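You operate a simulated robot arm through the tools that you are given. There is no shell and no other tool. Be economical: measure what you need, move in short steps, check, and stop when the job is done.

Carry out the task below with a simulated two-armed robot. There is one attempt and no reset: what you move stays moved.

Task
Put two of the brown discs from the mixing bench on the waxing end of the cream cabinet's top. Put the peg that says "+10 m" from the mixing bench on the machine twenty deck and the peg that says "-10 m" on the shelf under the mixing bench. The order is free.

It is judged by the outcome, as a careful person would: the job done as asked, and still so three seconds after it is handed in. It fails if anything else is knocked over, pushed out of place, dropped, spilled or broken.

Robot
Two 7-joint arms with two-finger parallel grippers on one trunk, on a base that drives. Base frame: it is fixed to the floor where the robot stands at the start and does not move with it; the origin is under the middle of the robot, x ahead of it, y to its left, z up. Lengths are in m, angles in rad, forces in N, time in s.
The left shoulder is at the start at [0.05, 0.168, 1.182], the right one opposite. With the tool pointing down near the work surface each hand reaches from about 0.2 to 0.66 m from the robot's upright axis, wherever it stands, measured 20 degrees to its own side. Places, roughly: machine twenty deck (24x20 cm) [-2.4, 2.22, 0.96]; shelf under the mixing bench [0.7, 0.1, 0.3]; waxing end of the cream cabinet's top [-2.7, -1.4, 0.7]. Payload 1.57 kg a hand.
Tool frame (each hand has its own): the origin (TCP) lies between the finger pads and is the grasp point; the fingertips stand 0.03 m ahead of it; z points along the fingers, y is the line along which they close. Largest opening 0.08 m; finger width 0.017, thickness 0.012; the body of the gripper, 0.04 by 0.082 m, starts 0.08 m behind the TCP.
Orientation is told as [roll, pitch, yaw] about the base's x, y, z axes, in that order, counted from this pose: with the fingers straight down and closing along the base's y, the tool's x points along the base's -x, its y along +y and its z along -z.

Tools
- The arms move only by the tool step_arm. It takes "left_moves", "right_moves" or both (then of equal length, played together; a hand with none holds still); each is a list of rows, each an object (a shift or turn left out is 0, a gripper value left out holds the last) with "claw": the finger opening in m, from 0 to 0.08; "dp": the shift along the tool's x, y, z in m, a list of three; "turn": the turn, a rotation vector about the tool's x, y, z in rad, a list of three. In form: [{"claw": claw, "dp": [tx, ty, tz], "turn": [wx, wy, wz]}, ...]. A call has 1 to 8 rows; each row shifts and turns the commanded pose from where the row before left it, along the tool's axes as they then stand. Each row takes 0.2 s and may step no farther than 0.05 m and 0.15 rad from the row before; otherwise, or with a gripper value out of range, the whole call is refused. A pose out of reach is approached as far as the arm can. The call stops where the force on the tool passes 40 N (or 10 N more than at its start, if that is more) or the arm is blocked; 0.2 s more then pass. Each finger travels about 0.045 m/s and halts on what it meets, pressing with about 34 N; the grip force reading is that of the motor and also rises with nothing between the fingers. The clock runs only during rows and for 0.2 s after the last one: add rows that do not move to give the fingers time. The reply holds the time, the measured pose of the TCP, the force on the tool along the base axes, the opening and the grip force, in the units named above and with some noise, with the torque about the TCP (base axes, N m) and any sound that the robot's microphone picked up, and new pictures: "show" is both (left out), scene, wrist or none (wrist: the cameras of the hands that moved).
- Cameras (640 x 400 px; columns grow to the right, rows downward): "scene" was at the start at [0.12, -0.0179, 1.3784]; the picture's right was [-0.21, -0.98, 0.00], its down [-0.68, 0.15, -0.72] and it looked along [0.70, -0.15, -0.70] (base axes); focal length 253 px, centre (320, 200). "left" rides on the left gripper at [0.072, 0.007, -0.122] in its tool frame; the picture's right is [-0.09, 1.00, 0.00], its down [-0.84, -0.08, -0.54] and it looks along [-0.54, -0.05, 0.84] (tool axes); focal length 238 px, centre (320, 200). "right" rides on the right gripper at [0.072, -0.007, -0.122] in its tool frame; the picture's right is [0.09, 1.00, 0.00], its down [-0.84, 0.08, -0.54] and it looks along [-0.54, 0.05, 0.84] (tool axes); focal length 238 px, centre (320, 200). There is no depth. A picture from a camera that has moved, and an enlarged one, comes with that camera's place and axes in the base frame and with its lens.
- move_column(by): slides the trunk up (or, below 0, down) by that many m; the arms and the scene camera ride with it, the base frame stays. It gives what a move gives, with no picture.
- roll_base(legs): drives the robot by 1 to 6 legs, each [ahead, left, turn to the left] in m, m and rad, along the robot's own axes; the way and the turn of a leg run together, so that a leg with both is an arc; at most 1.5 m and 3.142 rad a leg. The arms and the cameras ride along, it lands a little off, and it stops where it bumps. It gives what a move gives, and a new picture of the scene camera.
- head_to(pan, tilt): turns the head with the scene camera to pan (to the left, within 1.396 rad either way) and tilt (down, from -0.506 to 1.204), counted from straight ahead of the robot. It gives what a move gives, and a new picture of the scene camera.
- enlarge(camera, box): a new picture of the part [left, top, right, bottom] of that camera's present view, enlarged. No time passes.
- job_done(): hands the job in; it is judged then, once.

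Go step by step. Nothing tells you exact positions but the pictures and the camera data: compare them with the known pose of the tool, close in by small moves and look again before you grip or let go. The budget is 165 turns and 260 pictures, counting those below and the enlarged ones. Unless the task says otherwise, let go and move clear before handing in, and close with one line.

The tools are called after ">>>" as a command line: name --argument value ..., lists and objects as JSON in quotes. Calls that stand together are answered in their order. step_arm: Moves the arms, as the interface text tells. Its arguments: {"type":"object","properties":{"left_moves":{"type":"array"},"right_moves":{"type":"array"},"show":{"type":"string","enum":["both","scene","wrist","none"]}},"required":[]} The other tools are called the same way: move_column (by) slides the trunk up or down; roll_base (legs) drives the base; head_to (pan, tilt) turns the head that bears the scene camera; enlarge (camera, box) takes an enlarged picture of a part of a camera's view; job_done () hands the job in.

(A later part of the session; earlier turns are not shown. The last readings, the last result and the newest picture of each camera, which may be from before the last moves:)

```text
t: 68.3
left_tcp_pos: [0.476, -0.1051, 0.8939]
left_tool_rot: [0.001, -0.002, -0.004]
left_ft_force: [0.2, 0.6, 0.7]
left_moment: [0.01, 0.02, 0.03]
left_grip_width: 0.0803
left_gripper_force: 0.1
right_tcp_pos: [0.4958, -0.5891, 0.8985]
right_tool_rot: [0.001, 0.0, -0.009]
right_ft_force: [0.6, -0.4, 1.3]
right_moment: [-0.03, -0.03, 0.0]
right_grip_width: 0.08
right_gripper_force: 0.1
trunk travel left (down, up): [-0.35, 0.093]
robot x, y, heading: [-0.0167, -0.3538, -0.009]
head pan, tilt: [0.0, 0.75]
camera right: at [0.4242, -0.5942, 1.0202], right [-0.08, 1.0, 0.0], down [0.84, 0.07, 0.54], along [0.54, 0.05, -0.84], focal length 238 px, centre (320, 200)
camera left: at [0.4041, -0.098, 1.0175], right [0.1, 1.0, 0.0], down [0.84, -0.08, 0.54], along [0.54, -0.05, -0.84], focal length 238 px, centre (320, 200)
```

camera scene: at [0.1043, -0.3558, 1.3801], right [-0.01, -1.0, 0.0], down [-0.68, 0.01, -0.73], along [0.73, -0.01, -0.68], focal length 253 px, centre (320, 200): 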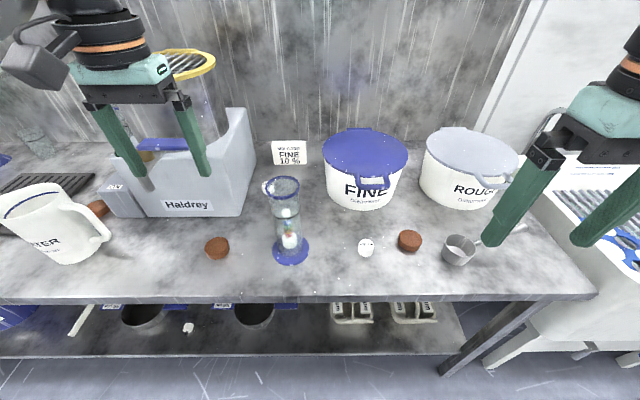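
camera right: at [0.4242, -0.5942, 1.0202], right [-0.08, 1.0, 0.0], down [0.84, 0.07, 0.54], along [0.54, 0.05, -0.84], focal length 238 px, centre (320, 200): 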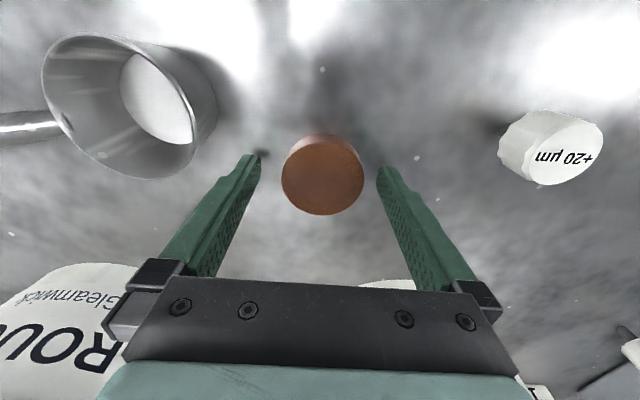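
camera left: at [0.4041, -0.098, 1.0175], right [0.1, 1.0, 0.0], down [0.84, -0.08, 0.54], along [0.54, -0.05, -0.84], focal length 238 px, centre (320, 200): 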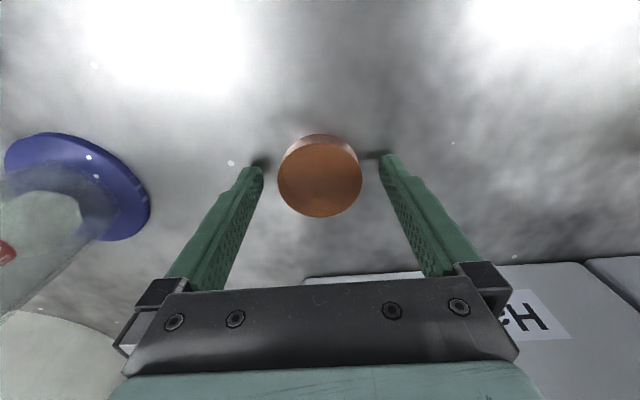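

Both discs sit between the fingers. I'll lower the right hand 5 mm more and close both.

>>> step_arm --left_moves '[{}, {"claw": 0.035}, {"claw": 0.035}, {"claw": 0.035}, {"claw": 0.035}]' --right_moves '[{"dp": [0, 0.002, 0.005]}, {"claw": 0.035}, {"claw": 0.035}, {"claw": 0.035}, {"claw": 0.035}]' --show "none"

>>> step_arm --left_moves '[{"dp": [0, 0, -0.003]}, {"dp": [0, 0, -0.006]}, {"dp": [0, 0, -0.008]}, {"dp": [0, 0, -0.008]}]' --right_moves '[{"dp": [0, 0, -0.003]}, {"dp": [0, 0, -0.006]}, {"dp": [0, 0, -0.008]}, {"dp": [0, 0, -0.008]}]' --show "wrist"

```text
t: 69.5
left_tcp_pos: [0.4763, -0.1059, 0.8936]
left_tool_rot: [0.001, 0.001, -0.004]
left_ft_force: [-1.1, -0.7, 0.4]
left_moment: [0.02, -0.05, -0.02]
left_grip_width: 0.0546
left_gripper_force: 34.1
right_tcp_pos: [0.4977, -0.5864, 0.8926]
right_tool_rot: [0.001, 0.0, -0.009]
right_ft_force: [-0.4, 0.3, 0.4]
right_moment: [0.01, -0.03, 0.01]
right_grip_width: 0.0546
right_gripper_force: 33.6
trunk travel left (down, up): [-0.35, 0.093]
robot x, y, heading: [-0.0247, -0.3569, -0.012]
head pan, tilt: [0.0, 0.75]
```

```text
t: 70.5
left_tcp_pos: [0.4751, -0.1069, 0.9195]
left_tool_rot: [-0.001, -0.001, -0.003]
left_ft_force: [0.4, 0.3, -1.0]
left_moment: [0.01, -0.04, -0.01]
left_grip_width: 0.0545
left_gripper_force: 34.0
right_tcp_pos: [0.4954, -0.5863, 0.9173]
right_tool_rot: [0.001, 0.001, -0.01]
right_ft_force: [0.2, -0.5, -2.1]
right_moment: [-0.01, 0.0, 0.01]
right_grip_width: 0.0547
right_gripper_force: 33.9
trunk travel left (down, up): [-0.35, 0.093]
robot x, y, heading: [-0.0184, -0.3541, -0.009]
head pan, tilt: [0.0, 0.75]
camera right: at [0.424, -0.592, 1.0398], right [-0.08, 1.0, 0.0], down [0.84, 0.07, 0.54], along [0.54, 0.05, -0.84], focal length 238 px, centre (320, 200)
camera left: at [0.4033, -0.0993, 1.0423], right [0.1, 1.0, 0.0], down [0.84, -0.08, 0.54], along [0.54, -0.05, -0.84], focal length 238 px, centre (320, 200)
```

right: 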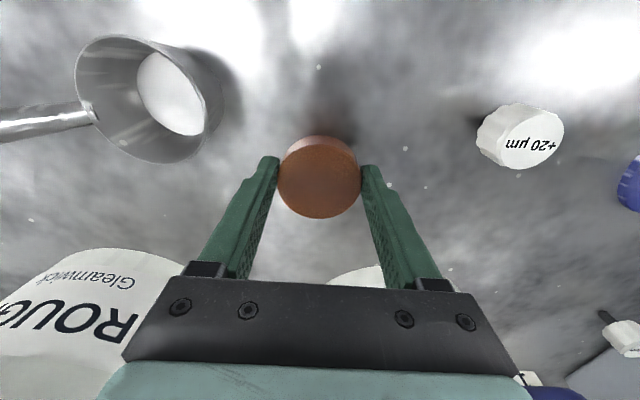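
left: 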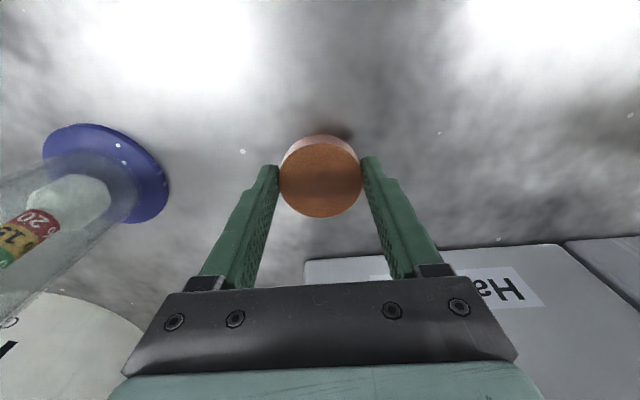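

Both discs are held. I'll lift them, draw the hands back and then back away from the bench.

>>> step_arm --left_moves '[{"dp": [0, 0, -0.02]}, {"dp": [0, 0, -0.03]}, {"dp": [0, 0, -0.035]}, {"dp": [0, 0, -0.035]}, {"dp": [0, 0, -0.035]}, {"dp": [0.02, 0, -0.03]}, {"dp": [0.03, 0, -0.01]}, {"dp": [0.03, 0, 0]}]' --right_moves '[{"dp": [0, 0, -0.02]}, {"dp": [0, 0, -0.03]}, {"dp": [0, 0, -0.035]}, {"dp": [0, 0, -0.035]}, {"dp": [0, 0, -0.035]}, {"dp": [0.02, 0, -0.03]}, {"dp": [0.03, 0, -0.01]}, {"dp": [0.03, 0, 0]}]' --show "none"

>>> roll_base --legs '[[-0.6, 0, 0]]'

>>> head_to --pan -1.39 --tilt 0.3

```text
t: 72.3
left_tcp_pos: [0.3943, -0.1056, 1.1157]
left_tool_rot: [0.0, 0.0, -0.003]
left_ft_force: [-0.3, 0.1, -2.2]
left_moment: [0.03, 0.04, -0.01]
left_grip_width: 0.0547
left_gripper_force: 33.7
right_tcp_pos: [0.4136, -0.5859, 1.1117]
right_tool_rot: [0.0, 0.0, -0.008]
right_ft_force: [0.9, -1.3, -1.3]
right_moment: [0.02, 0.03, 0.0]
right_grip_width: 0.0545
right_gripper_force: 33.9
trunk travel left (down, up): [-0.35, 0.093]
robot x, y, heading: [-0.02, -0.3494, -0.009]
head pan, tilt: [0.0, 0.75]
```

```text
t: 75.8
left_tcp_pos: [-0.2192, -0.101, 1.1155]
left_tool_rot: [0.001, 0.0, -0.01]
left_ft_force: [-0.5, 0.1, -1.1]
left_moment: [0.0, 0.0, -0.03]
left_grip_width: 0.0548
left_gripper_force: 34.0
right_tcp_pos: [-0.202, -0.5794, 1.1115]
right_tool_rot: [-0.001, 0.003, -0.017]
right_ft_force: [0.0, 0.2, -1.7]
right_moment: [-0.02, 0.01, 0.0]
right_grip_width: 0.0544
right_gripper_force: 33.6
trunk travel left (down, up): [-0.35, 0.093]
robot x, y, heading: [-0.6325, -0.3509, -0.016]
head pan, tilt: [0.0, 0.75]
camera scene: at [-0.5117, -0.3495, 1.3801], right [-0.01, -1.0, 0.0], down [-0.68, 0.01, -0.73], along [0.73, -0.01, -0.68], focal length 253 px, centre (320, 200)
```

scene: 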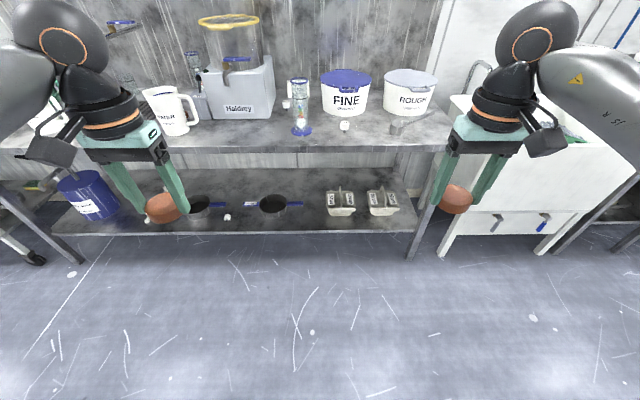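

```text
t: 77.3
left_tcp_pos: [-0.218, -0.1014, 1.1147]
left_tool_rot: [-0.001, 0.0, -0.01]
left_ft_force: [-0.5, 0.2, -0.8]
left_moment: [-0.02, 0.03, 0.0]
left_grip_width: 0.0549
left_gripper_force: 34.2
right_tcp_pos: [-0.2024, -0.5801, 1.1114]
right_tool_rot: [0.001, -0.001, -0.016]
right_ft_force: [0.4, -0.1, -0.9]
right_moment: [0.03, 0.0, -0.03]
right_grip_width: 0.0542
right_gripper_force: 34.2
trunk travel left (down, up): [-0.35, 0.093]
robot x, y, heading: [-0.6323, -0.3455, -0.019]
head pan, tilt: [-1.389, 0.3]
camera scene: at [-0.5786, -0.4403, 1.4205], right [-0.99, -0.17, 0.0], down [-0.05, 0.29, -0.96], along [0.16, -0.94, -0.3], focal length 253 px, centre (320, 200)
```

scene: 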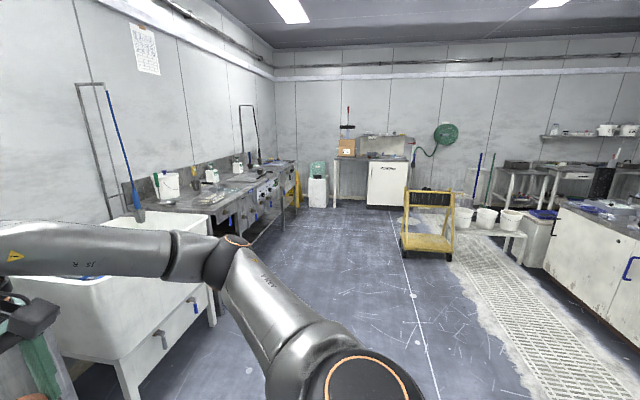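

The cream cabinet seems to be at the right edge of this view. I'll turn the robot clockwise partway and look again.

>>> roll_base --legs '[[0, 0, -1.57]]'

>>> head_to --pan -0.9 --tilt 0.3

```text
t: 81.5
left_tcp_pos: [-0.3832, -0.7595, 1.1145]
left_tool_rot: [-0.001, -0.001, -1.566]
left_ft_force: [-0.8, 0.6, -0.5]
left_moment: [0.04, -0.01, 0.02]
left_grip_width: 0.0545
left_gripper_force: 35.2
right_tcp_pos: [-0.8624, -0.7837, 1.1111]
right_tool_rot: [-0.001, 0.0, -1.572]
right_ft_force: [-0.5, -0.3, -0.4]
right_moment: [-0.03, 0.0, -0.01]
right_grip_width: 0.0543
right_gripper_force: 33.6
trunk travel left (down, up): [-0.35, 0.093]
robot x, y, heading: [-0.6345, -0.3474, -1.572]
head pan, tilt: [-1.389, 0.3]
camera scene: at [-0.7263, -0.4047, 1.4205], right [-0.18, 0.98, 0.0], down [0.29, 0.05, -0.96], along [-0.94, -0.17, -0.3], focal length 253 px, centre (320, 200)
```

scene: 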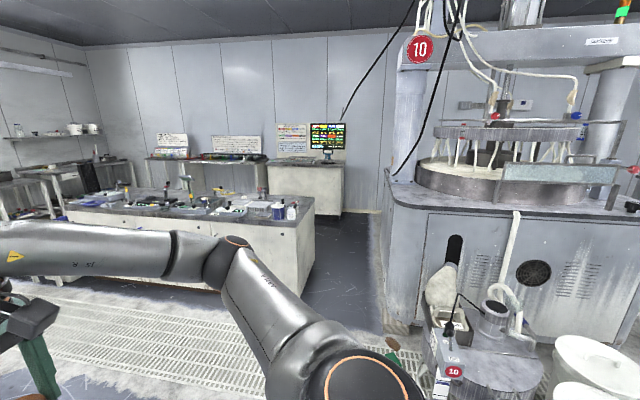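

```text
t: 82.4
left_tcp_pos: [-0.3822, -0.76, 1.1141]
left_tool_rot: [-0.001, 0.002, -1.57]
left_ft_force: [0.2, 0.0, -1.7]
left_moment: [0.03, 0.0, -0.02]
left_grip_width: 0.0548
left_gripper_force: 33.7
right_tcp_pos: [-0.8616, -0.7816, 1.1114]
right_tool_rot: [0.001, 0.004, -1.571]
right_ft_force: [0.2, 0.1, -1.9]
right_moment: [-0.01, 0.01, 0.04]
right_grip_width: 0.0546
right_gripper_force: 34.4
trunk travel left (down, up): [-0.35, 0.093]
robot x, y, heading: [-0.6382, -0.3485, -1.572]
head pan, tilt: [-0.901, 0.3]
camera scene: at [-0.7076, -0.4458, 1.4205], right [-0.62, 0.78, 0.0], down [0.23, 0.18, -0.96], along [-0.75, -0.59, -0.3], focal length 253 px, centre (320, 200)
```

scene: 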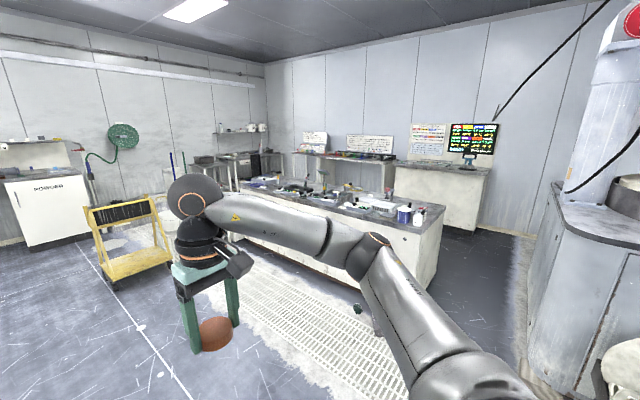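

I'll zoom in on the island's top to find the waxing end.

>>> enlarge --camera "scene" --box '[220, 150, 460, 300]'

>>> enlarge --camera "scene" --box '[330, 170, 450, 245]'

```text
2.67 times, centred on (340, 225) of scene
camera zoom: at [-0.7076, -0.4458, 1.4205], right [-0.62, 0.78, 0.0], down [0.23, 0.18, -0.96], along [-0.75, -0.59, -0.3], focal length 674 px, centre (267, 133)
```

zoom: 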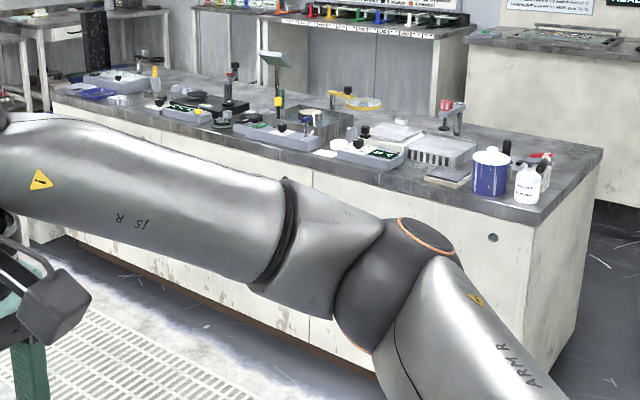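

```text
5.33 times, centred on (390, 208) of scene
camera zoom: at [-0.7076, -0.4458, 1.4205], right [-0.62, 0.78, 0.0], down [0.23, 0.18, -0.96], along [-0.75, -0.59, -0.3], focal length 1348 px, centre (-53, 160)
```

zoom: 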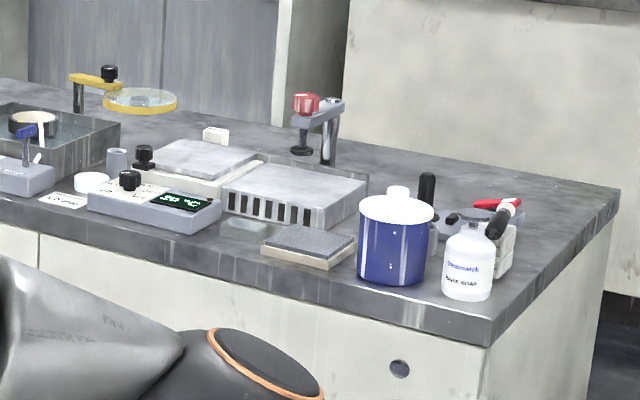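

The cabinet runs along y from y≈-0.88, with its front edge at x≈-2.35, and the hotplates are at this near end. I'll turn to face it and drive to about (-1.5, -1.1).

>>> roll_base --legs '[[0, 0, -1.57], [0.4, 0.75, 0], [0.45, 0, 0]]'

>>> head_to --pan 0.0 --tilt 0.5

```text
t: 93.1
left_tcp_pos: [-1.9102, -1.3448, 1.115]
left_tool_rot: [-0.002, -0.001, 3.14]
left_ft_force: [-1.5, -0.4, -1.6]
left_moment: [-0.02, -0.03, 0.02]
left_grip_width: 0.0548
left_gripper_force: 33.9
right_tcp_pos: [-1.9308, -0.867, 1.1124]
right_tool_rot: [-0.001, 0.001, 3.137]
right_ft_force: [-0.2, 0.3, -1.6]
right_moment: [-0.04, 0.01, 0.02]
right_grip_width: 0.0546
right_gripper_force: 34.5
trunk travel left (down, up): [-0.35, 0.093]
robot x, y, heading: [-1.4976, -1.0963, 3.137]
head pan, tilt: [-0.901, 0.3]
camera scene: at [-1.5947, -1.0227, 1.4204], right [0.79, 0.62, 0.0], down [0.18, -0.23, -0.96], along [-0.59, 0.75, -0.3], focal length 253 px, centre (320, 200)
```

scene: 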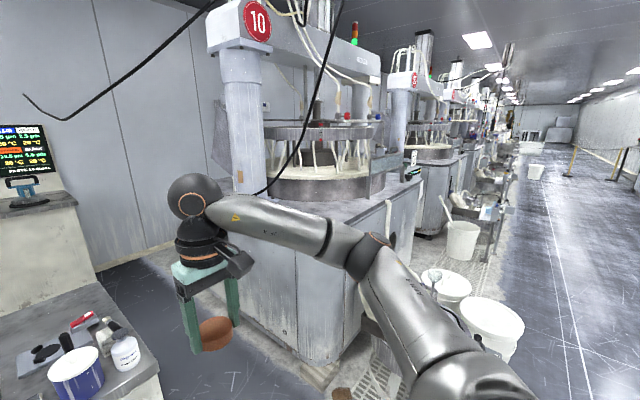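

```text
t: 94.3
left_tcp_pos: [-1.9098, -1.3444, 1.1147]
left_tool_rot: [0.0, 0.0, 3.14]
left_ft_force: [0.7, 0.1, -0.6]
left_moment: [-0.02, 0.03, -0.06]
left_grip_width: 0.0547
left_gripper_force: 33.7
right_tcp_pos: [-1.9315, -0.8654, 1.1106]
right_tool_rot: [0.0, -0.001, 3.136]
right_ft_force: [-1.0, -0.4, -1.2]
right_moment: [-0.01, 0.01, 0.03]
right_grip_width: 0.0547
right_gripper_force: 34.0
trunk travel left (down, up): [-0.35, 0.093]
robot x, y, heading: [-1.4939, -1.0946, 3.137]
head pan, tilt: [0.0, 0.499]
camera scene: at [-1.6276, -1.0957, 1.4021], right [0.01, 1.0, 0.0], down [0.48, 0.0, -0.88], along [-0.88, 0.01, -0.48], focal length 253 px, centre (320, 200)
```

scene: 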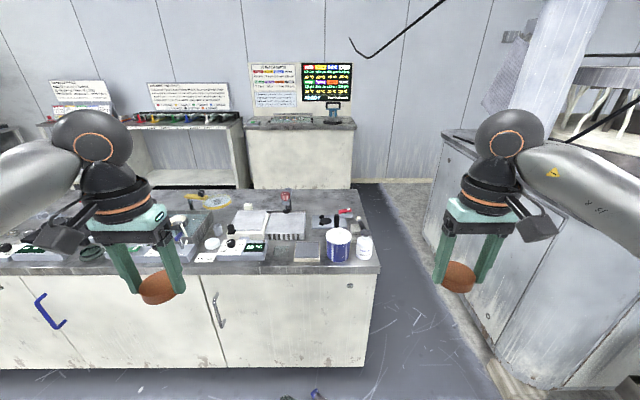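

I'll zoom in on the cabinet's top.

>>> enlarge --camera "scene" --box '[180, 170, 400, 280]'

>>> enlarge --camera "scene" --box '[0, 180, 220, 290]'

```text
2.91 times, centred on (290, 225) of scene
camera zoom: at [-1.6276, -1.0957, 1.4021], right [0.01, 1.0, 0.0], down [0.48, 0.0, -0.88], along [-0.88, 0.01, -0.48], focal length 736 px, centre (407, 127)
```

zoom: 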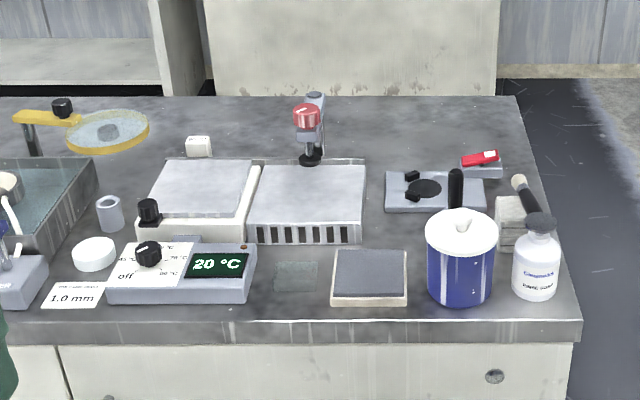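

```text
2.91 times, centred on (110, 235) of scene
camera zoom: at [-1.6276, -1.0957, 1.4021], right [0.01, 1.0, 0.0], down [0.48, 0.0, -0.88], along [-0.88, 0.01, -0.48], focal length 736 px, centre (931, 98)
```

zoom: 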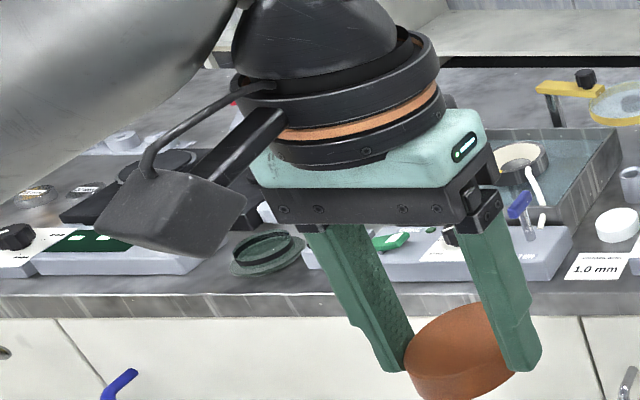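

The only roomy free patch on the waxing end is at the back right, about x -3.0 to -2.74 and y -1.15 to -0.9. That is reachable from the cabinet's end, so I'll move to y≈-0.53, face -y, and look into the gap beside machine 10.

>>> roll_base --legs '[[0, -0.57, 0], [0, 0, 1.575]]'

>>> head_to --pan -1.39 --tilt 0.6

```text
t: 101.3
left_tcp_pos: [-1.2487, -0.9474, 1.1148]
left_tool_rot: [0.0, 0.001, -1.58]
left_ft_force: [0.5, 0.3, -1.2]
left_moment: [-0.02, 0.04, -0.01]
left_grip_width: 0.0549
left_gripper_force: 34.1
right_tcp_pos: [-1.7282, -0.9636, 1.1103]
right_tool_rot: [-0.001, 0.001, -1.586]
right_ft_force: [0.1, 0.3, -1.1]
right_moment: [0.02, 0.01, -0.01]
right_grip_width: 0.0547
right_gripper_force: 33.9
trunk travel left (down, up): [-0.35, 0.093]
robot x, y, heading: [-1.4951, -0.5273, -1.583]
head pan, tilt: [0.0, 0.499]
camera scene: at [-1.4964, -0.6633, 1.4021], right [-1.0, 0.02, 0.0], down [0.01, 0.48, -0.88], along [-0.01, -0.88, -0.48], focal length 253 px, centre (320, 200)
```

scene: 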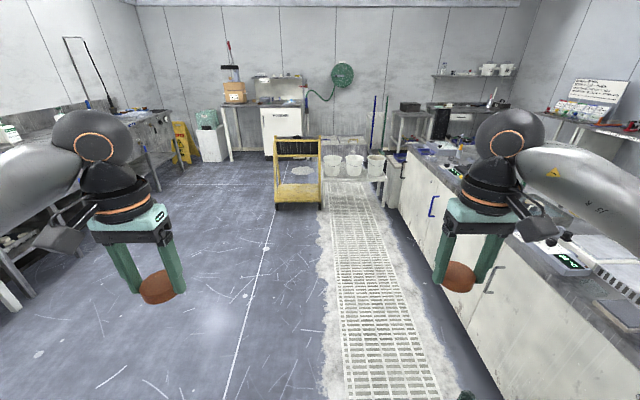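

```text
t: 102.9
left_tcp_pos: [-1.2491, -0.9469, 1.1147]
left_tool_rot: [-0.001, 0.001, -1.581]
left_ft_force: [-0.5, -0.6, -1.3]
left_moment: [-0.01, 0.01, 0.03]
left_grip_width: 0.0545
left_gripper_force: 34.3
right_tcp_pos: [-1.7279, -0.9641, 1.1111]
right_tool_rot: [0.001, 0.001, -1.585]
right_ft_force: [-0.3, -0.2, -1.8]
right_moment: [0.02, 0.0, -0.02]
right_grip_width: 0.0545
right_gripper_force: 33.9
trunk travel left (down, up): [-0.35, 0.093]
robot x, y, heading: [-1.4956, -0.5298, -1.585]
head pan, tilt: [-1.389, 0.6]
camera scene: at [-1.5822, -0.587, 1.393], right [-0.17, 0.99, 0.0], down [0.56, 0.09, -0.83], along [-0.81, -0.14, -0.56], focal length 253 px, centre (320, 200)
```

scene: 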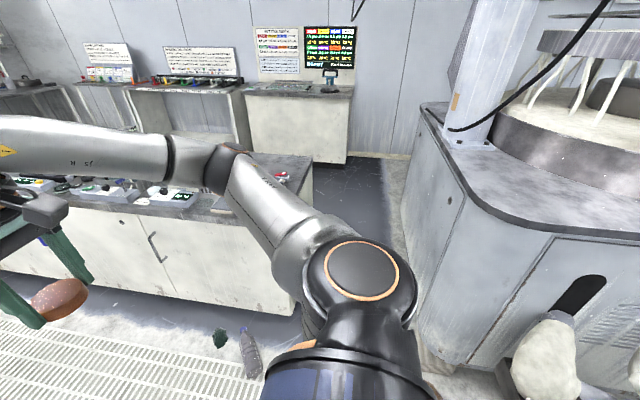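

A bottle and a green item stand on the floor at about (-2.1, -1.05), so I'll avoid the cabinet's front. The gap beside machine 10 runs from y≈-0.86 to -0.23. I'll strafe in along y≈-0.545 facing -y, partway first.

>>> roll_base --legs '[[0.015, 0, 0.014], [0, -0.75, 0]]'

>>> head_to --pan -0.7 --tilt 0.8

```text
t: 107.2
left_tcp_pos: [-1.9729, -0.9613, 1.1143]
left_tool_rot: [-0.001, 0.001, -1.548]
left_ft_force: [-0.8, -0.4, -0.6]
left_moment: [0.03, -0.01, -0.01]
left_grip_width: 0.0547
left_gripper_force: 34.2
right_tcp_pos: [-2.4527, -0.9927, 1.1106]
right_tool_rot: [0.001, 0.0, -1.555]
right_ft_force: [-0.5, -0.3, -1.0]
right_moment: [0.02, 0.03, 0.03]
right_grip_width: 0.0545
right_gripper_force: 33.9
trunk travel left (down, up): [-0.35, 0.093]
robot x, y, heading: [-2.2328, -0.5533, -1.549]
head pan, tilt: [-1.389, 0.6]
camera scene: at [-2.3186, -0.6107, 1.393], right [-0.2, 0.98, 0.0], down [0.55, 0.11, -0.82], along [-0.81, -0.16, -0.57], focal length 253 px, centre (320, 200)
```

scene: 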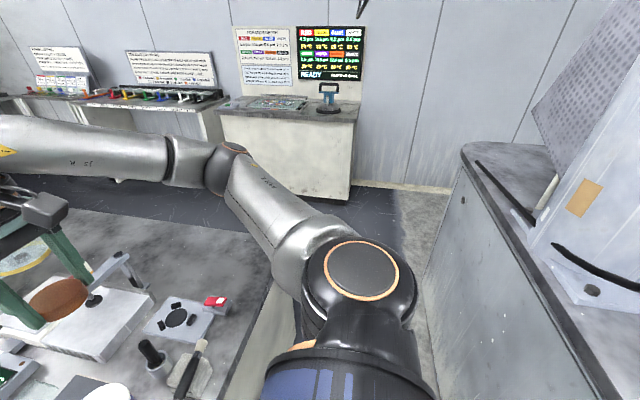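

```text
t: 108.3
left_tcp_pos: [-1.9729, -0.9611, 1.1152]
left_tool_rot: [-0.001, 0.0, -1.55]
left_ft_force: [0.0, 0.2, -1.6]
left_moment: [0.0, 0.02, -0.01]
left_grip_width: 0.0547
left_gripper_force: 33.9
right_tcp_pos: [-2.4521, -0.9923, 1.1105]
right_tool_rot: [0.001, -0.002, -1.554]
right_ft_force: [-0.2, 0.6, -1.8]
right_moment: [0.03, 0.01, 0.02]
right_grip_width: 0.0548
right_gripper_force: 33.8
trunk travel left (down, up): [-0.35, 0.093]
robot x, y, heading: [-2.2354, -0.5519, -1.551]
head pan, tilt: [-0.7, 0.799]
camera scene: at [-2.2825, -0.6558, 1.3761], right [-0.78, 0.63, 0.0], down [0.45, 0.56, -0.7], along [-0.44, -0.54, -0.72], focal length 253 px, centre (320, 200)
```

scene: 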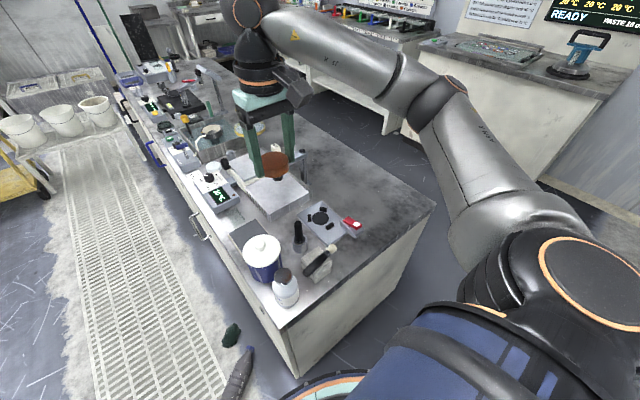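

This is a clear view: the free back-right area spans about x -2.96..-2.72 and y -1.2..-0.9. I'll strafe further in.

>>> roll_base --legs '[[0, 0, -0.02], [0, -0.22, 0], [0, -0.24, 0]]'

```text
t: 111.7
left_tcp_pos: [-2.4425, -0.9643, 1.1146]
left_tool_rot: [0.002, 0.0, -1.571]
left_ft_force: [0.5, -0.4, -2.1]
left_moment: [0.01, -0.01, -0.03]
left_grip_width: 0.0549
left_gripper_force: 34.1
right_tcp_pos: [-2.9215, -0.9859, 1.1109]
right_tool_rot: [0.0, 0.0, -1.575]
right_ft_force: [-0.5, -0.1, -1.1]
right_moment: [0.04, -0.01, 0.02]
right_grip_width: 0.0545
right_gripper_force: 33.9
trunk travel left (down, up): [-0.35, 0.093]
robot x, y, heading: [-2.6919, -0.5553, -1.574]
head pan, tilt: [-0.7, 0.799]
camera scene: at [-2.7448, -0.6532, 1.3761], right [-0.76, 0.65, 0.0], down [0.47, 0.55, -0.7], along [-0.45, -0.53, -0.72], focal length 253 px, centre (320, 200)
```

scene: 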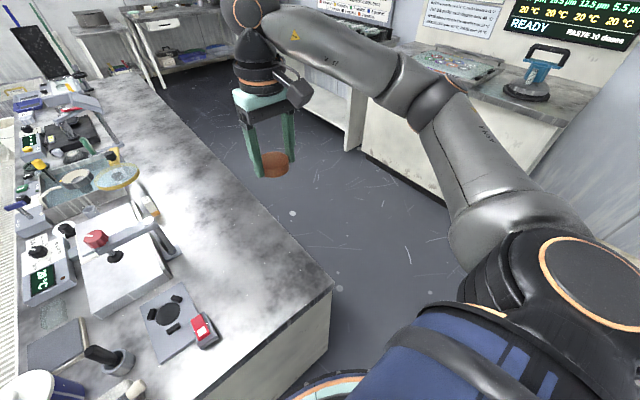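

We're in with no bump. I'll lower the trunk 12 cm and bring the right hand over about [-2.885, -1.06], partly down.

>>> move_column --by -0.12

>>> step_arm --right_moves '[{"dp": [-0.037, 0.018, 0.01]}, {"dp": [-0.037, 0.018, 0.01]}, {"dp": [0, 0, 0.04]}, {"dp": [0, 0, 0.04]}, {"dp": [0, 0, 0.03]}]'

```text
t: 113.2
left_tcp_pos: [-2.4418, -0.9641, 0.994]
left_tool_rot: [0.0, 0.001, -1.57]
left_ft_force: [0.4, -0.2, -1.2]
left_moment: [0.01, -0.01, 0.02]
left_grip_width: 0.0547
left_gripper_force: 34.1
right_tcp_pos: [-2.921, -0.985, 0.991]
right_tool_rot: [-0.001, -0.002, -1.577]
right_ft_force: [0.0, 0.2, -1.0]
right_moment: [0.02, -0.03, -0.02]
right_grip_width: 0.0546
right_gripper_force: 33.9
trunk travel left (down, up): [-0.23, 0.213]
robot x, y, heading: [-2.69, -0.5543, -1.576]
head pan, tilt: [-0.7, 0.799]
```

```text
t: 114.4
left_tcp_pos: [-2.4409, -0.9652, 0.9952]
left_tool_rot: [0.0, 0.0, -1.571]
left_ft_force: [0.3, 0.0, -1.3]
left_moment: [0.03, -0.01, 0.01]
left_grip_width: 0.0547
left_gripper_force: 34.0
right_tcp_pos: [-2.8876, -1.0594, 0.8604]
right_tool_rot: [0.0, 0.001, -1.574]
right_ft_force: [0.0, 0.1, -1.6]
right_moment: [0.01, 0.04, 0.0]
right_grip_width: 0.0547
right_gripper_force: 33.8
trunk travel left (down, up): [-0.23, 0.213]
robot x, y, heading: [-2.6963, -0.5512, -1.576]
head pan, tilt: [-0.7, 0.799]
camera scene: at [-2.7441, -0.6533, 1.2561], right [-0.76, 0.65, 0.0], down [0.46, 0.55, -0.7], along [-0.45, -0.53, -0.72], focal length 253 px, centre (320, 200)
camera right: at [-2.893, -0.9881, 0.9833], right [1.0, 0.09, 0.0], down [0.07, -0.84, 0.54], along [0.05, -0.54, -0.84], focal length 238 px, centre (320, 200)
```

scene: 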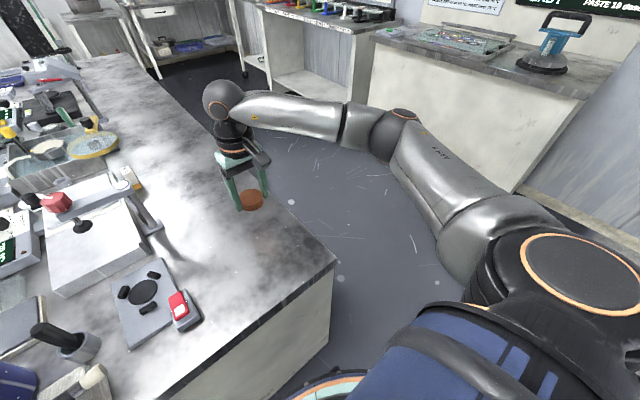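
right: 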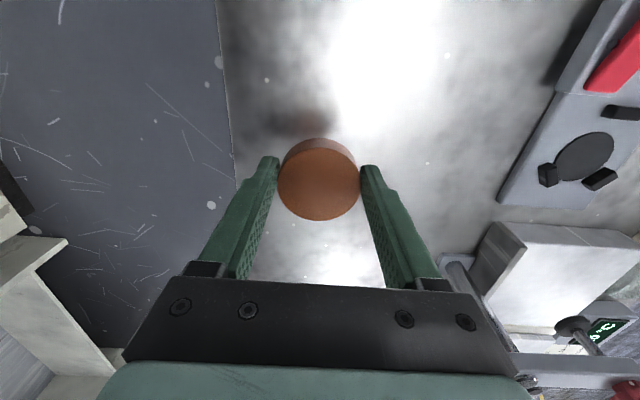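

The position is good, with the edge 9 cm away. I'll continue down in careful steps.

>>> step_arm --right_moves '[{"dp": [0, 0, 0.04]}, {"dp": [0, 0, 0.03]}, {"dp": [0, 0, 0.01]}]' --show "wrist"

```text
t: 115.2
left_tcp_pos: [-2.4421, -0.963, 0.9943]
left_tool_rot: [0.0, 0.0, -1.57]
left_ft_force: [-0.3, 0.0, -2.4]
left_moment: [0.03, 0.02, -0.03]
left_grip_width: 0.055
left_gripper_force: 34.0
right_tcp_pos: [-2.8856, -1.0584, 0.7798]
right_tool_rot: [-0.001, 0.0, -1.576]
right_ft_force: [0.3, -0.8, -1.5]
right_moment: [0.04, -0.01, -0.01]
right_grip_width: 0.0549
right_gripper_force: 34.3
trunk travel left (down, up): [-0.23, 0.213]
robot x, y, heading: [-2.6929, -0.5525, -1.581]
head pan, tilt: [-0.7, 0.799]
camera right: at [-2.8921, -0.987, 0.9025], right [1.0, 0.09, 0.0], down [0.07, -0.84, 0.54], along [0.05, -0.54, -0.84], focal length 238 px, centre (320, 200)
```

right: 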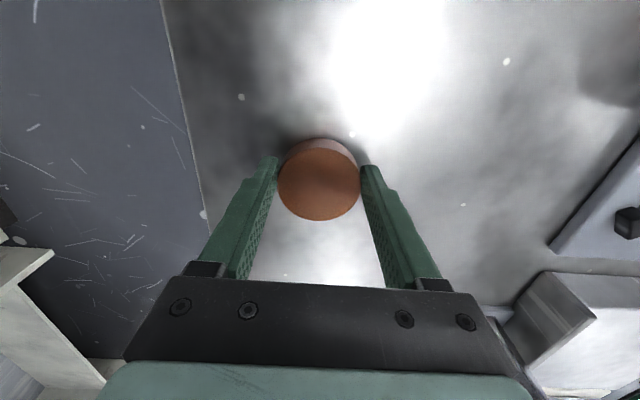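

>>> step_arm --right_moves '[{"dp": [0, 0, 0.006]}, {"dp": [0, 0, 0.006]}, {"dp": [0, 0, 0.004]}, {"dp": [0, 0, 0.003]}]' --show "wrist"

```text
t: 116.3
left_tcp_pos: [-2.4418, -0.9628, 0.9938]
left_tool_rot: [0.0, -0.001, -1.572]
left_ft_force: [0.5, -0.6, -1.1]
left_moment: [0.04, -0.01, -0.03]
left_grip_width: 0.0547
left_gripper_force: 34.0
right_tcp_pos: [-2.8844, -1.0588, 0.7706]
right_tool_rot: [0.001, -0.008, -1.578]
right_ft_force: [-1.4, 10.2, 18.3]
right_moment: [0.46, 0.63, -0.3]
right_grip_width: 0.0547
right_gripper_force: 30.7
trunk travel left (down, up): [-0.23, 0.213]
robot x, y, heading: [-2.6885, -0.5498, -1.576]
head pan, tilt: [-0.7, 0.799]
stopped in row 4 (right hand): the force on the tool passed its limit (the readings are from after the stop); the commanded pose is now the measured one
camera right: at [-2.8911, -0.9869, 0.8914], right [1.0, 0.08, 0.0], down [0.07, -0.83, 0.55], along [0.05, -0.55, -0.84], focal length 238 px, centre (320, 200)
```

right: 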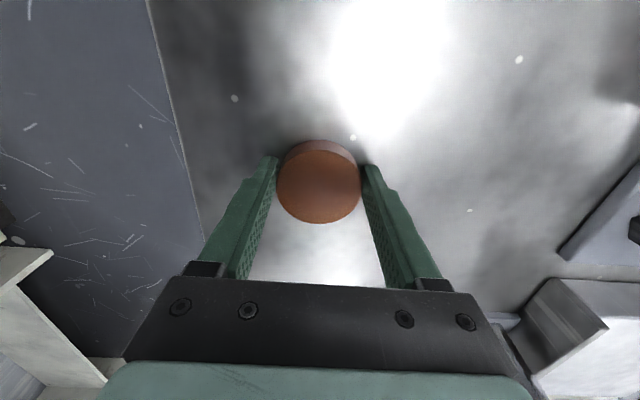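

The disc has touched down, so the cabinet top is at z≈0.738. I'll release it gently and raise the hand.

>>> step_arm --right_moves '[{"dp": [0, 0, -0.001]}, {"claw": 0.06}, {"claw": 0.068}, {"claw": 0.072}, {"claw": 0.072}]' --show "none"

>>> step_arm --right_moves '[{"dp": [0, 0, -0.01]}, {"dp": [0, 0, -0.03]}, {"dp": [0, 0, -0.04]}, {"dp": [0, 0, -0.04]}, {"dp": [0, 0, -0.04]}]' --show "wrist"

```text
t: 117.5
left_tcp_pos: [-2.4403, -0.9624, 0.9951]
left_tool_rot: [-0.001, -0.001, -1.569]
left_ft_force: [-0.6, 0.2, -1.0]
left_moment: [0.01, -0.02, 0.01]
left_grip_width: 0.0546
left_gripper_force: 33.9
right_tcp_pos: [-2.8824, -1.0597, 0.7703]
right_tool_rot: [0.003, -0.01, -1.573]
right_ft_force: [13.0, 6.4, 19.5]
right_moment: [0.37, 0.26, -0.18]
right_grip_width: 0.0602
right_gripper_force: 0.1
trunk travel left (down, up): [-0.23, 0.213]
robot x, y, heading: [-2.6919, -0.5499, -1.581]
head pan, tilt: [-0.7, 0.799]
```

```text
t: 118.7
left_tcp_pos: [-2.4427, -0.9639, 0.9946]
left_tool_rot: [-0.001, -0.001, -1.573]
left_ft_force: [-0.3, 0.3, -0.3]
left_moment: [0.03, 0.03, -0.01]
left_grip_width: 0.0548
left_gripper_force: 34.2
right_tcp_pos: [-2.8874, -1.0604, 0.9258]
right_tool_rot: [0.001, -0.008, -1.579]
right_ft_force: [-0.3, 0.2, 0.5]
right_moment: [0.02, 0.01, 0.0]
right_grip_width: 0.0722
right_gripper_force: 0.1
trunk travel left (down, up): [-0.23, 0.213]
robot x, y, heading: [-2.6946, -0.551, -1.575]
head pan, tilt: [-0.7, 0.799]
camera right: at [-2.8923, -0.9884, 1.0481], right [1.0, 0.09, 0.0], down [0.07, -0.83, 0.55], along [0.05, -0.55, -0.84], focal length 238 px, centre (320, 200)
```

right: 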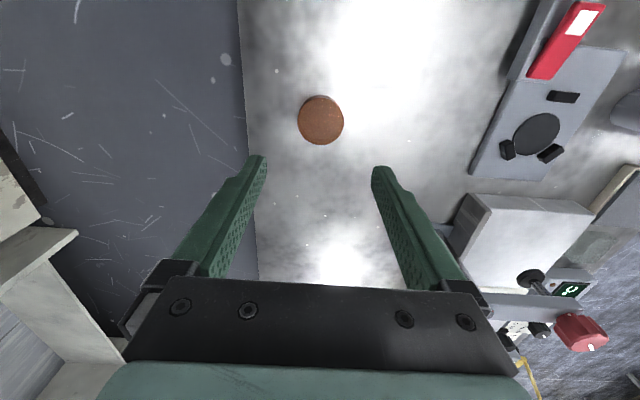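

The first disc is on the waxing end. I'll move the right hand away and bring the left hand over about [-2.785, -0.975].

>>> step_arm --left_moves '[{}, {}, {}, {"dp": [0, -0.04, 0]}, {"dp": [0, -0.045, 0]}, {"dp": [0, -0.045, 0]}, {"dp": [0, -0.045, 0]}, {"dp": [0, -0.045, 0]}]' --right_moves '[{"dp": [0.015, -0.015, -0.04]}, {"dp": [0.02, -0.02, -0.035]}, {"dp": [0.03, -0.02, -0.03]}, {"dp": [0.03, -0.02, -0.03]}, {"dp": [0.02, -0.02, -0.03]}, {}, {}, {}]'

```text
t: 120.5
left_tcp_pos: [-2.6631, -0.9638, 0.9946]
left_tool_rot: [0.0, -0.001, -1.571]
left_ft_force: [-0.8, -0.5, -1.1]
left_moment: [-0.01, 0.01, 0.01]
left_grip_width: 0.0547
left_gripper_force: 33.7
right_tcp_pos: [-2.979, -0.9438, 1.0895]
right_tool_rot: [0.003, -0.007, -1.577]
right_ft_force: [0.2, 0.7, -0.2]
right_moment: [0.03, 0.05, -0.01]
right_grip_width: 0.0719
right_gripper_force: 0.1
trunk travel left (down, up): [-0.23, 0.213]
robot x, y, heading: [-2.6924, -0.5467, -1.576]
head pan, tilt: [-0.7, 0.799]
camera scene: at [-2.7447, -0.653, 1.2561], right [-0.76, 0.65, 0.0], down [0.47, 0.55, -0.7], along [-0.45, -0.53, -0.72], focal length 253 px, centre (320, 200)
camera right: at [-2.9851, -0.87, 1.211], right [1.0, 0.09, 0.0], down [0.07, -0.83, 0.55], along [0.05, -0.55, -0.84], focal length 238 px, centre (320, 200)
camera left: at [-2.6569, -0.8923, 1.1171], right [1.0, -0.09, 0.0], down [-0.08, -0.84, 0.54], along [-0.05, -0.54, -0.84], focal length 238 px, centre (320, 200)
```

scene: 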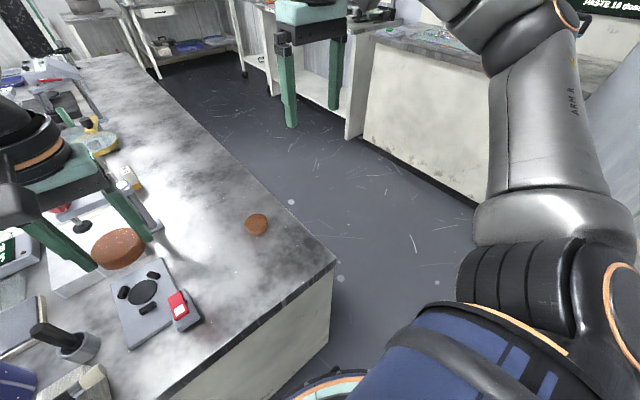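
right: 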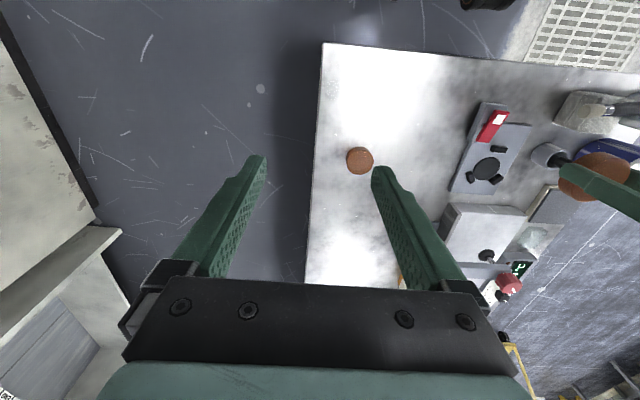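
left: 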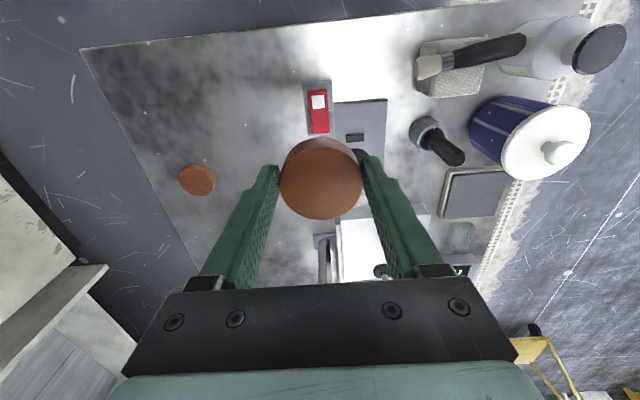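

I'll continue the left hand to x≈-2.785 and lower it.

>>> step_arm --left_moves '[{"dp": [-0.003, -0.041, 0]}, {"dp": [-0.004, -0.041, 0]}, {"dp": [-0.004, -0.04, 0.01]}, {"dp": [0, 0, 0.045]}, {"dp": [0, 0, 0.045]}, {"dp": [0, 0, 0.045]}, {"dp": [0, 0, 0.045]}]' --show "wrist"

```text
t: 122.1
left_tcp_pos: [-2.7863, -0.9765, 0.8038]
left_tool_rot: [0.0, 0.0, -1.573]
left_ft_force: [0.3, -0.1, -1.4]
left_moment: [0.03, 0.0, 0.0]
left_grip_width: 0.0546
left_gripper_force: 34.0
right_tcp_pos: [-2.9791, -0.9433, 1.089]
right_tool_rot: [0.002, -0.006, -1.577]
right_ft_force: [0.1, 0.2, -0.4]
right_moment: [-0.01, -0.04, 0.02]
right_grip_width: 0.072
right_gripper_force: 0.0
trunk travel left (down, up): [-0.23, 0.213]
robot x, y, heading: [-2.6901, -0.5515, -1.579]
head pan, tilt: [-0.7, 0.799]
camera left: at [-2.78, -0.9033, 0.9278], right [1.0, -0.09, 0.0], down [-0.08, -0.84, 0.54], along [-0.05, -0.54, -0.84], focal length 238 px, centre (320, 200)
```

left: 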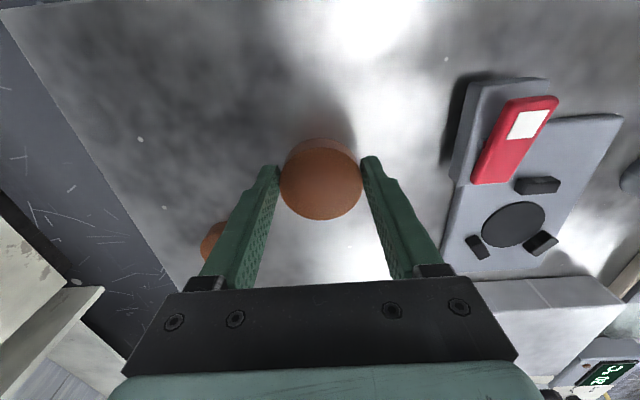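

>>> step_arm --left_moves '[{"dp": [0, 0, 0.012]}, {"dp": [0, 0, 0.01]}, {"dp": [0, 0, 0.006]}, {"dp": [0, 0, 0.003]}]' --show "none"

```text
t: 123.1
left_tcp_pos: [-2.7855, -0.9763, 0.7748]
left_tool_rot: [-0.002, -0.003, -1.572]
left_ft_force: [1.6, -0.7, 11.1]
left_moment: [0.18, -0.22, 0.01]
left_grip_width: 0.0546
left_gripper_force: 34.0
right_tcp_pos: [-2.979, -0.9432, 1.091]
right_tool_rot: [0.0, -0.007, -1.58]
right_ft_force: [0.5, -0.6, 0.1]
right_moment: [0.01, 0.0, 0.01]
right_grip_width: 0.0719
right_gripper_force: 0.2
trunk travel left (down, up): [-0.23, 0.213]
robot x, y, heading: [-2.6906, -0.5492, -1.573]
head pan, tilt: [-0.7, 0.799]
```

The second disc has light contact. I'll release it and lift.

>>> step_arm --left_moves '[{"claw": 0.058}, {"claw": 0.062}, {"claw": 0.068}, {"claw": 0.068}, {"dp": [0, 0, -0.01]}, {"dp": [0, 0, -0.03]}, {"dp": [0, 0, -0.04]}, {"dp": [0, 0, -0.04]}]' --show "none"

>>> step_arm --left_moves '[{"dp": [0, 0, -0.04]}, {"dp": [0, 0, -0.04]}, {"dp": [0, 0.03, -0.04]}, {"dp": [0, 0.04, -0.03]}, {"dp": [0, 0.045, 0]}, {"dp": [0, 0.045, 0]}, {"dp": [0, 0.045, 0]}]'

```text
t: 124.9
left_tcp_pos: [-2.7839, -0.9737, 0.8932]
left_tool_rot: [-0.001, 0.001, -1.572]
left_ft_force: [-0.1, 0.0, -0.2]
left_moment: [-0.01, 0.03, -0.02]
left_grip_width: 0.0677
left_gripper_force: 0.1
right_tcp_pos: [-2.9784, -0.943, 1.0883]
right_tool_rot: [0.002, -0.005, -1.578]
right_ft_force: [-0.1, -0.2, -0.6]
right_moment: [0.01, 0.0, 0.02]
right_grip_width: 0.072
right_gripper_force: 0.1
trunk travel left (down, up): [-0.23, 0.213]
robot x, y, heading: [-2.6913, -0.5483, -1.574]
head pan, tilt: [-0.7, 0.799]
```

```text
t: 126.5
left_tcp_pos: [-2.579, -0.9777, 1.0439]
left_tool_rot: [0.0, 0.0, -1.574]
left_ft_force: [-1.5, 0.1, -0.3]
left_moment: [-0.01, 0.0, -0.03]
left_grip_width: 0.0679
left_gripper_force: 0.1
right_tcp_pos: [-2.9782, -0.9427, 1.0899]
right_tool_rot: [0.002, -0.008, -1.577]
right_ft_force: [0.3, 0.1, 0.1]
right_moment: [-0.06, 0.0, 0.04]
right_grip_width: 0.072
right_gripper_force: 0.0
trunk travel left (down, up): [-0.23, 0.213]
robot x, y, heading: [-2.6891, -0.5535, -1.576]
head pan, tilt: [-0.7, 0.799]
camera scene: at [-2.7437, -0.6528, 1.2562], right [-0.76, 0.65, 0.0], down [0.46, 0.55, -0.7], along [-0.45, -0.53, -0.72], focal length 253 px, centre (320, 200)
camera left: at [-2.5722, -0.9054, 1.1664], right [1.0, -0.09, 0.0], down [-0.08, -0.84, 0.54], along [-0.05, -0.54, -0.84], focal length 238 px, centre (320, 200)
```

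scene: 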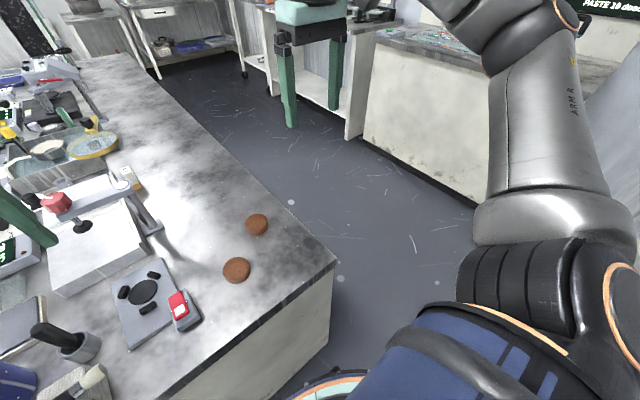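
left: 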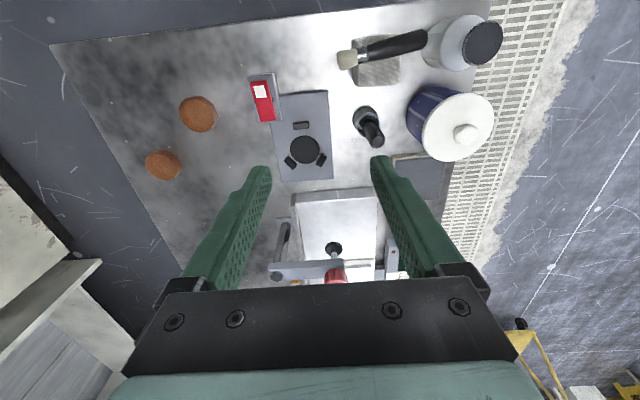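

Both discs are in place. I'll raise the trunk and leave the gap the way I came, then return toward the mixing bench.

>>> move_column --by 0.12

>>> roll_base --legs '[[0, 0.46, 0], [0, 0.74, 0], [0, 0, 1.57], [1.0, 0.2, 0]]'

>>> head_to --pan 0.0 --tilt 0.75

```text
t: 128.0
left_tcp_pos: [-2.5795, -0.9773, 1.1621]
left_tool_rot: [0.001, -0.001, -1.574]
left_ft_force: [-0.6, 0.1, 0.0]
left_moment: [-0.01, 0.01, 0.0]
left_grip_width: 0.0679
left_gripper_force: 0.1
right_tcp_pos: [-2.9776, -0.9423, 1.2094]
right_tool_rot: [0.003, -0.007, -1.578]
right_ft_force: [1.0, -0.2, 0.1]
right_moment: [0.0, -0.01, 0.05]
right_grip_width: 0.0719
right_gripper_force: 0.2
trunk travel left (down, up): [-0.35, 0.093]
robot x, y, heading: [-2.6923, -0.5472, -1.571]
head pan, tilt: [-0.7, 0.799]
```

```text
t: 143.1
left_tcp_pos: [-0.052, -0.2483, 1.1625]
left_tool_rot: [0.001, 0.0, 0.0]
left_ft_force: [-0.7, -0.2, 0.1]
left_moment: [-0.04, 0.04, 0.0]
left_grip_width: 0.0678
left_gripper_force: 0.1
right_tcp_pos: [-0.0871, -0.6464, 1.2102]
right_tool_rot: [0.001, -0.007, -0.006]
right_ft_force: [-0.3, 0.1, 0.2]
right_moment: [0.02, 0.03, 0.01]
right_grip_width: 0.072
right_gripper_force: 0.0
trunk travel left (down, up): [-0.35, 0.093]
robot x, y, heading: [-0.4783, -0.359, -0.003]
head pan, tilt: [-0.7, 0.799]
camera scene: at [-0.3773, -0.4132, 1.3761], right [-0.65, -0.76, 0.0], down [-0.55, 0.46, -0.7], along [0.53, -0.45, -0.72], focal length 253 px, centre (320, 200)
```

scene: 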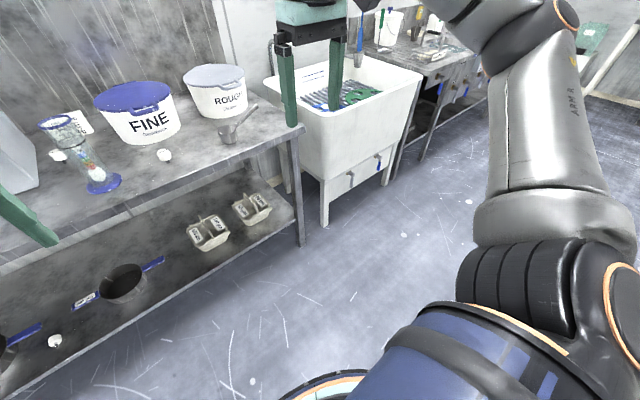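

```text
t: 144.2
left_tcp_pos: [-0.0519, -0.2482, 1.1625]
left_tool_rot: [0.002, -0.002, -0.002]
left_ft_force: [0.4, -0.6, 0.4]
left_moment: [-0.01, 0.03, 0.02]
left_grip_width: 0.0678
left_gripper_force: 0.1
right_tcp_pos: [-0.0874, -0.6467, 1.2106]
right_tool_rot: [0.002, -0.007, -0.006]
right_ft_force: [0.1, 0.4, -0.3]
right_moment: [-0.01, -0.02, -0.01]
right_grip_width: 0.0722
right_gripper_force: 0.1
trunk travel left (down, up): [-0.35, 0.093]
robot x, y, heading: [-0.4801, -0.3604, -0.003]
head pan, tilt: [0.0, 0.75]
camera scene: at [-0.3561, -0.3615, 1.3801], right [-0.01, -1.0, 0.0], down [-0.68, 0.0, -0.73], along [0.73, 0.0, -0.68], focal length 253 px, centre (320, 200)
```

scene: 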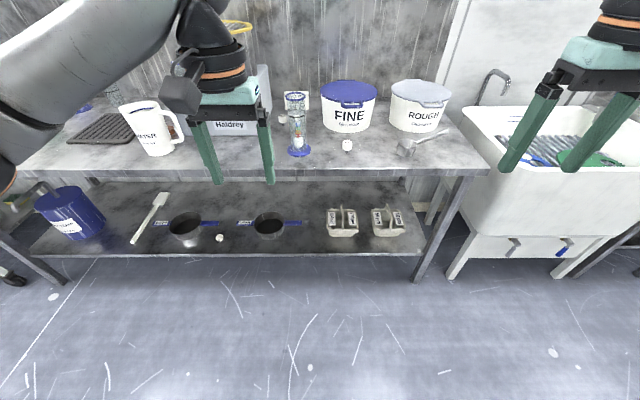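

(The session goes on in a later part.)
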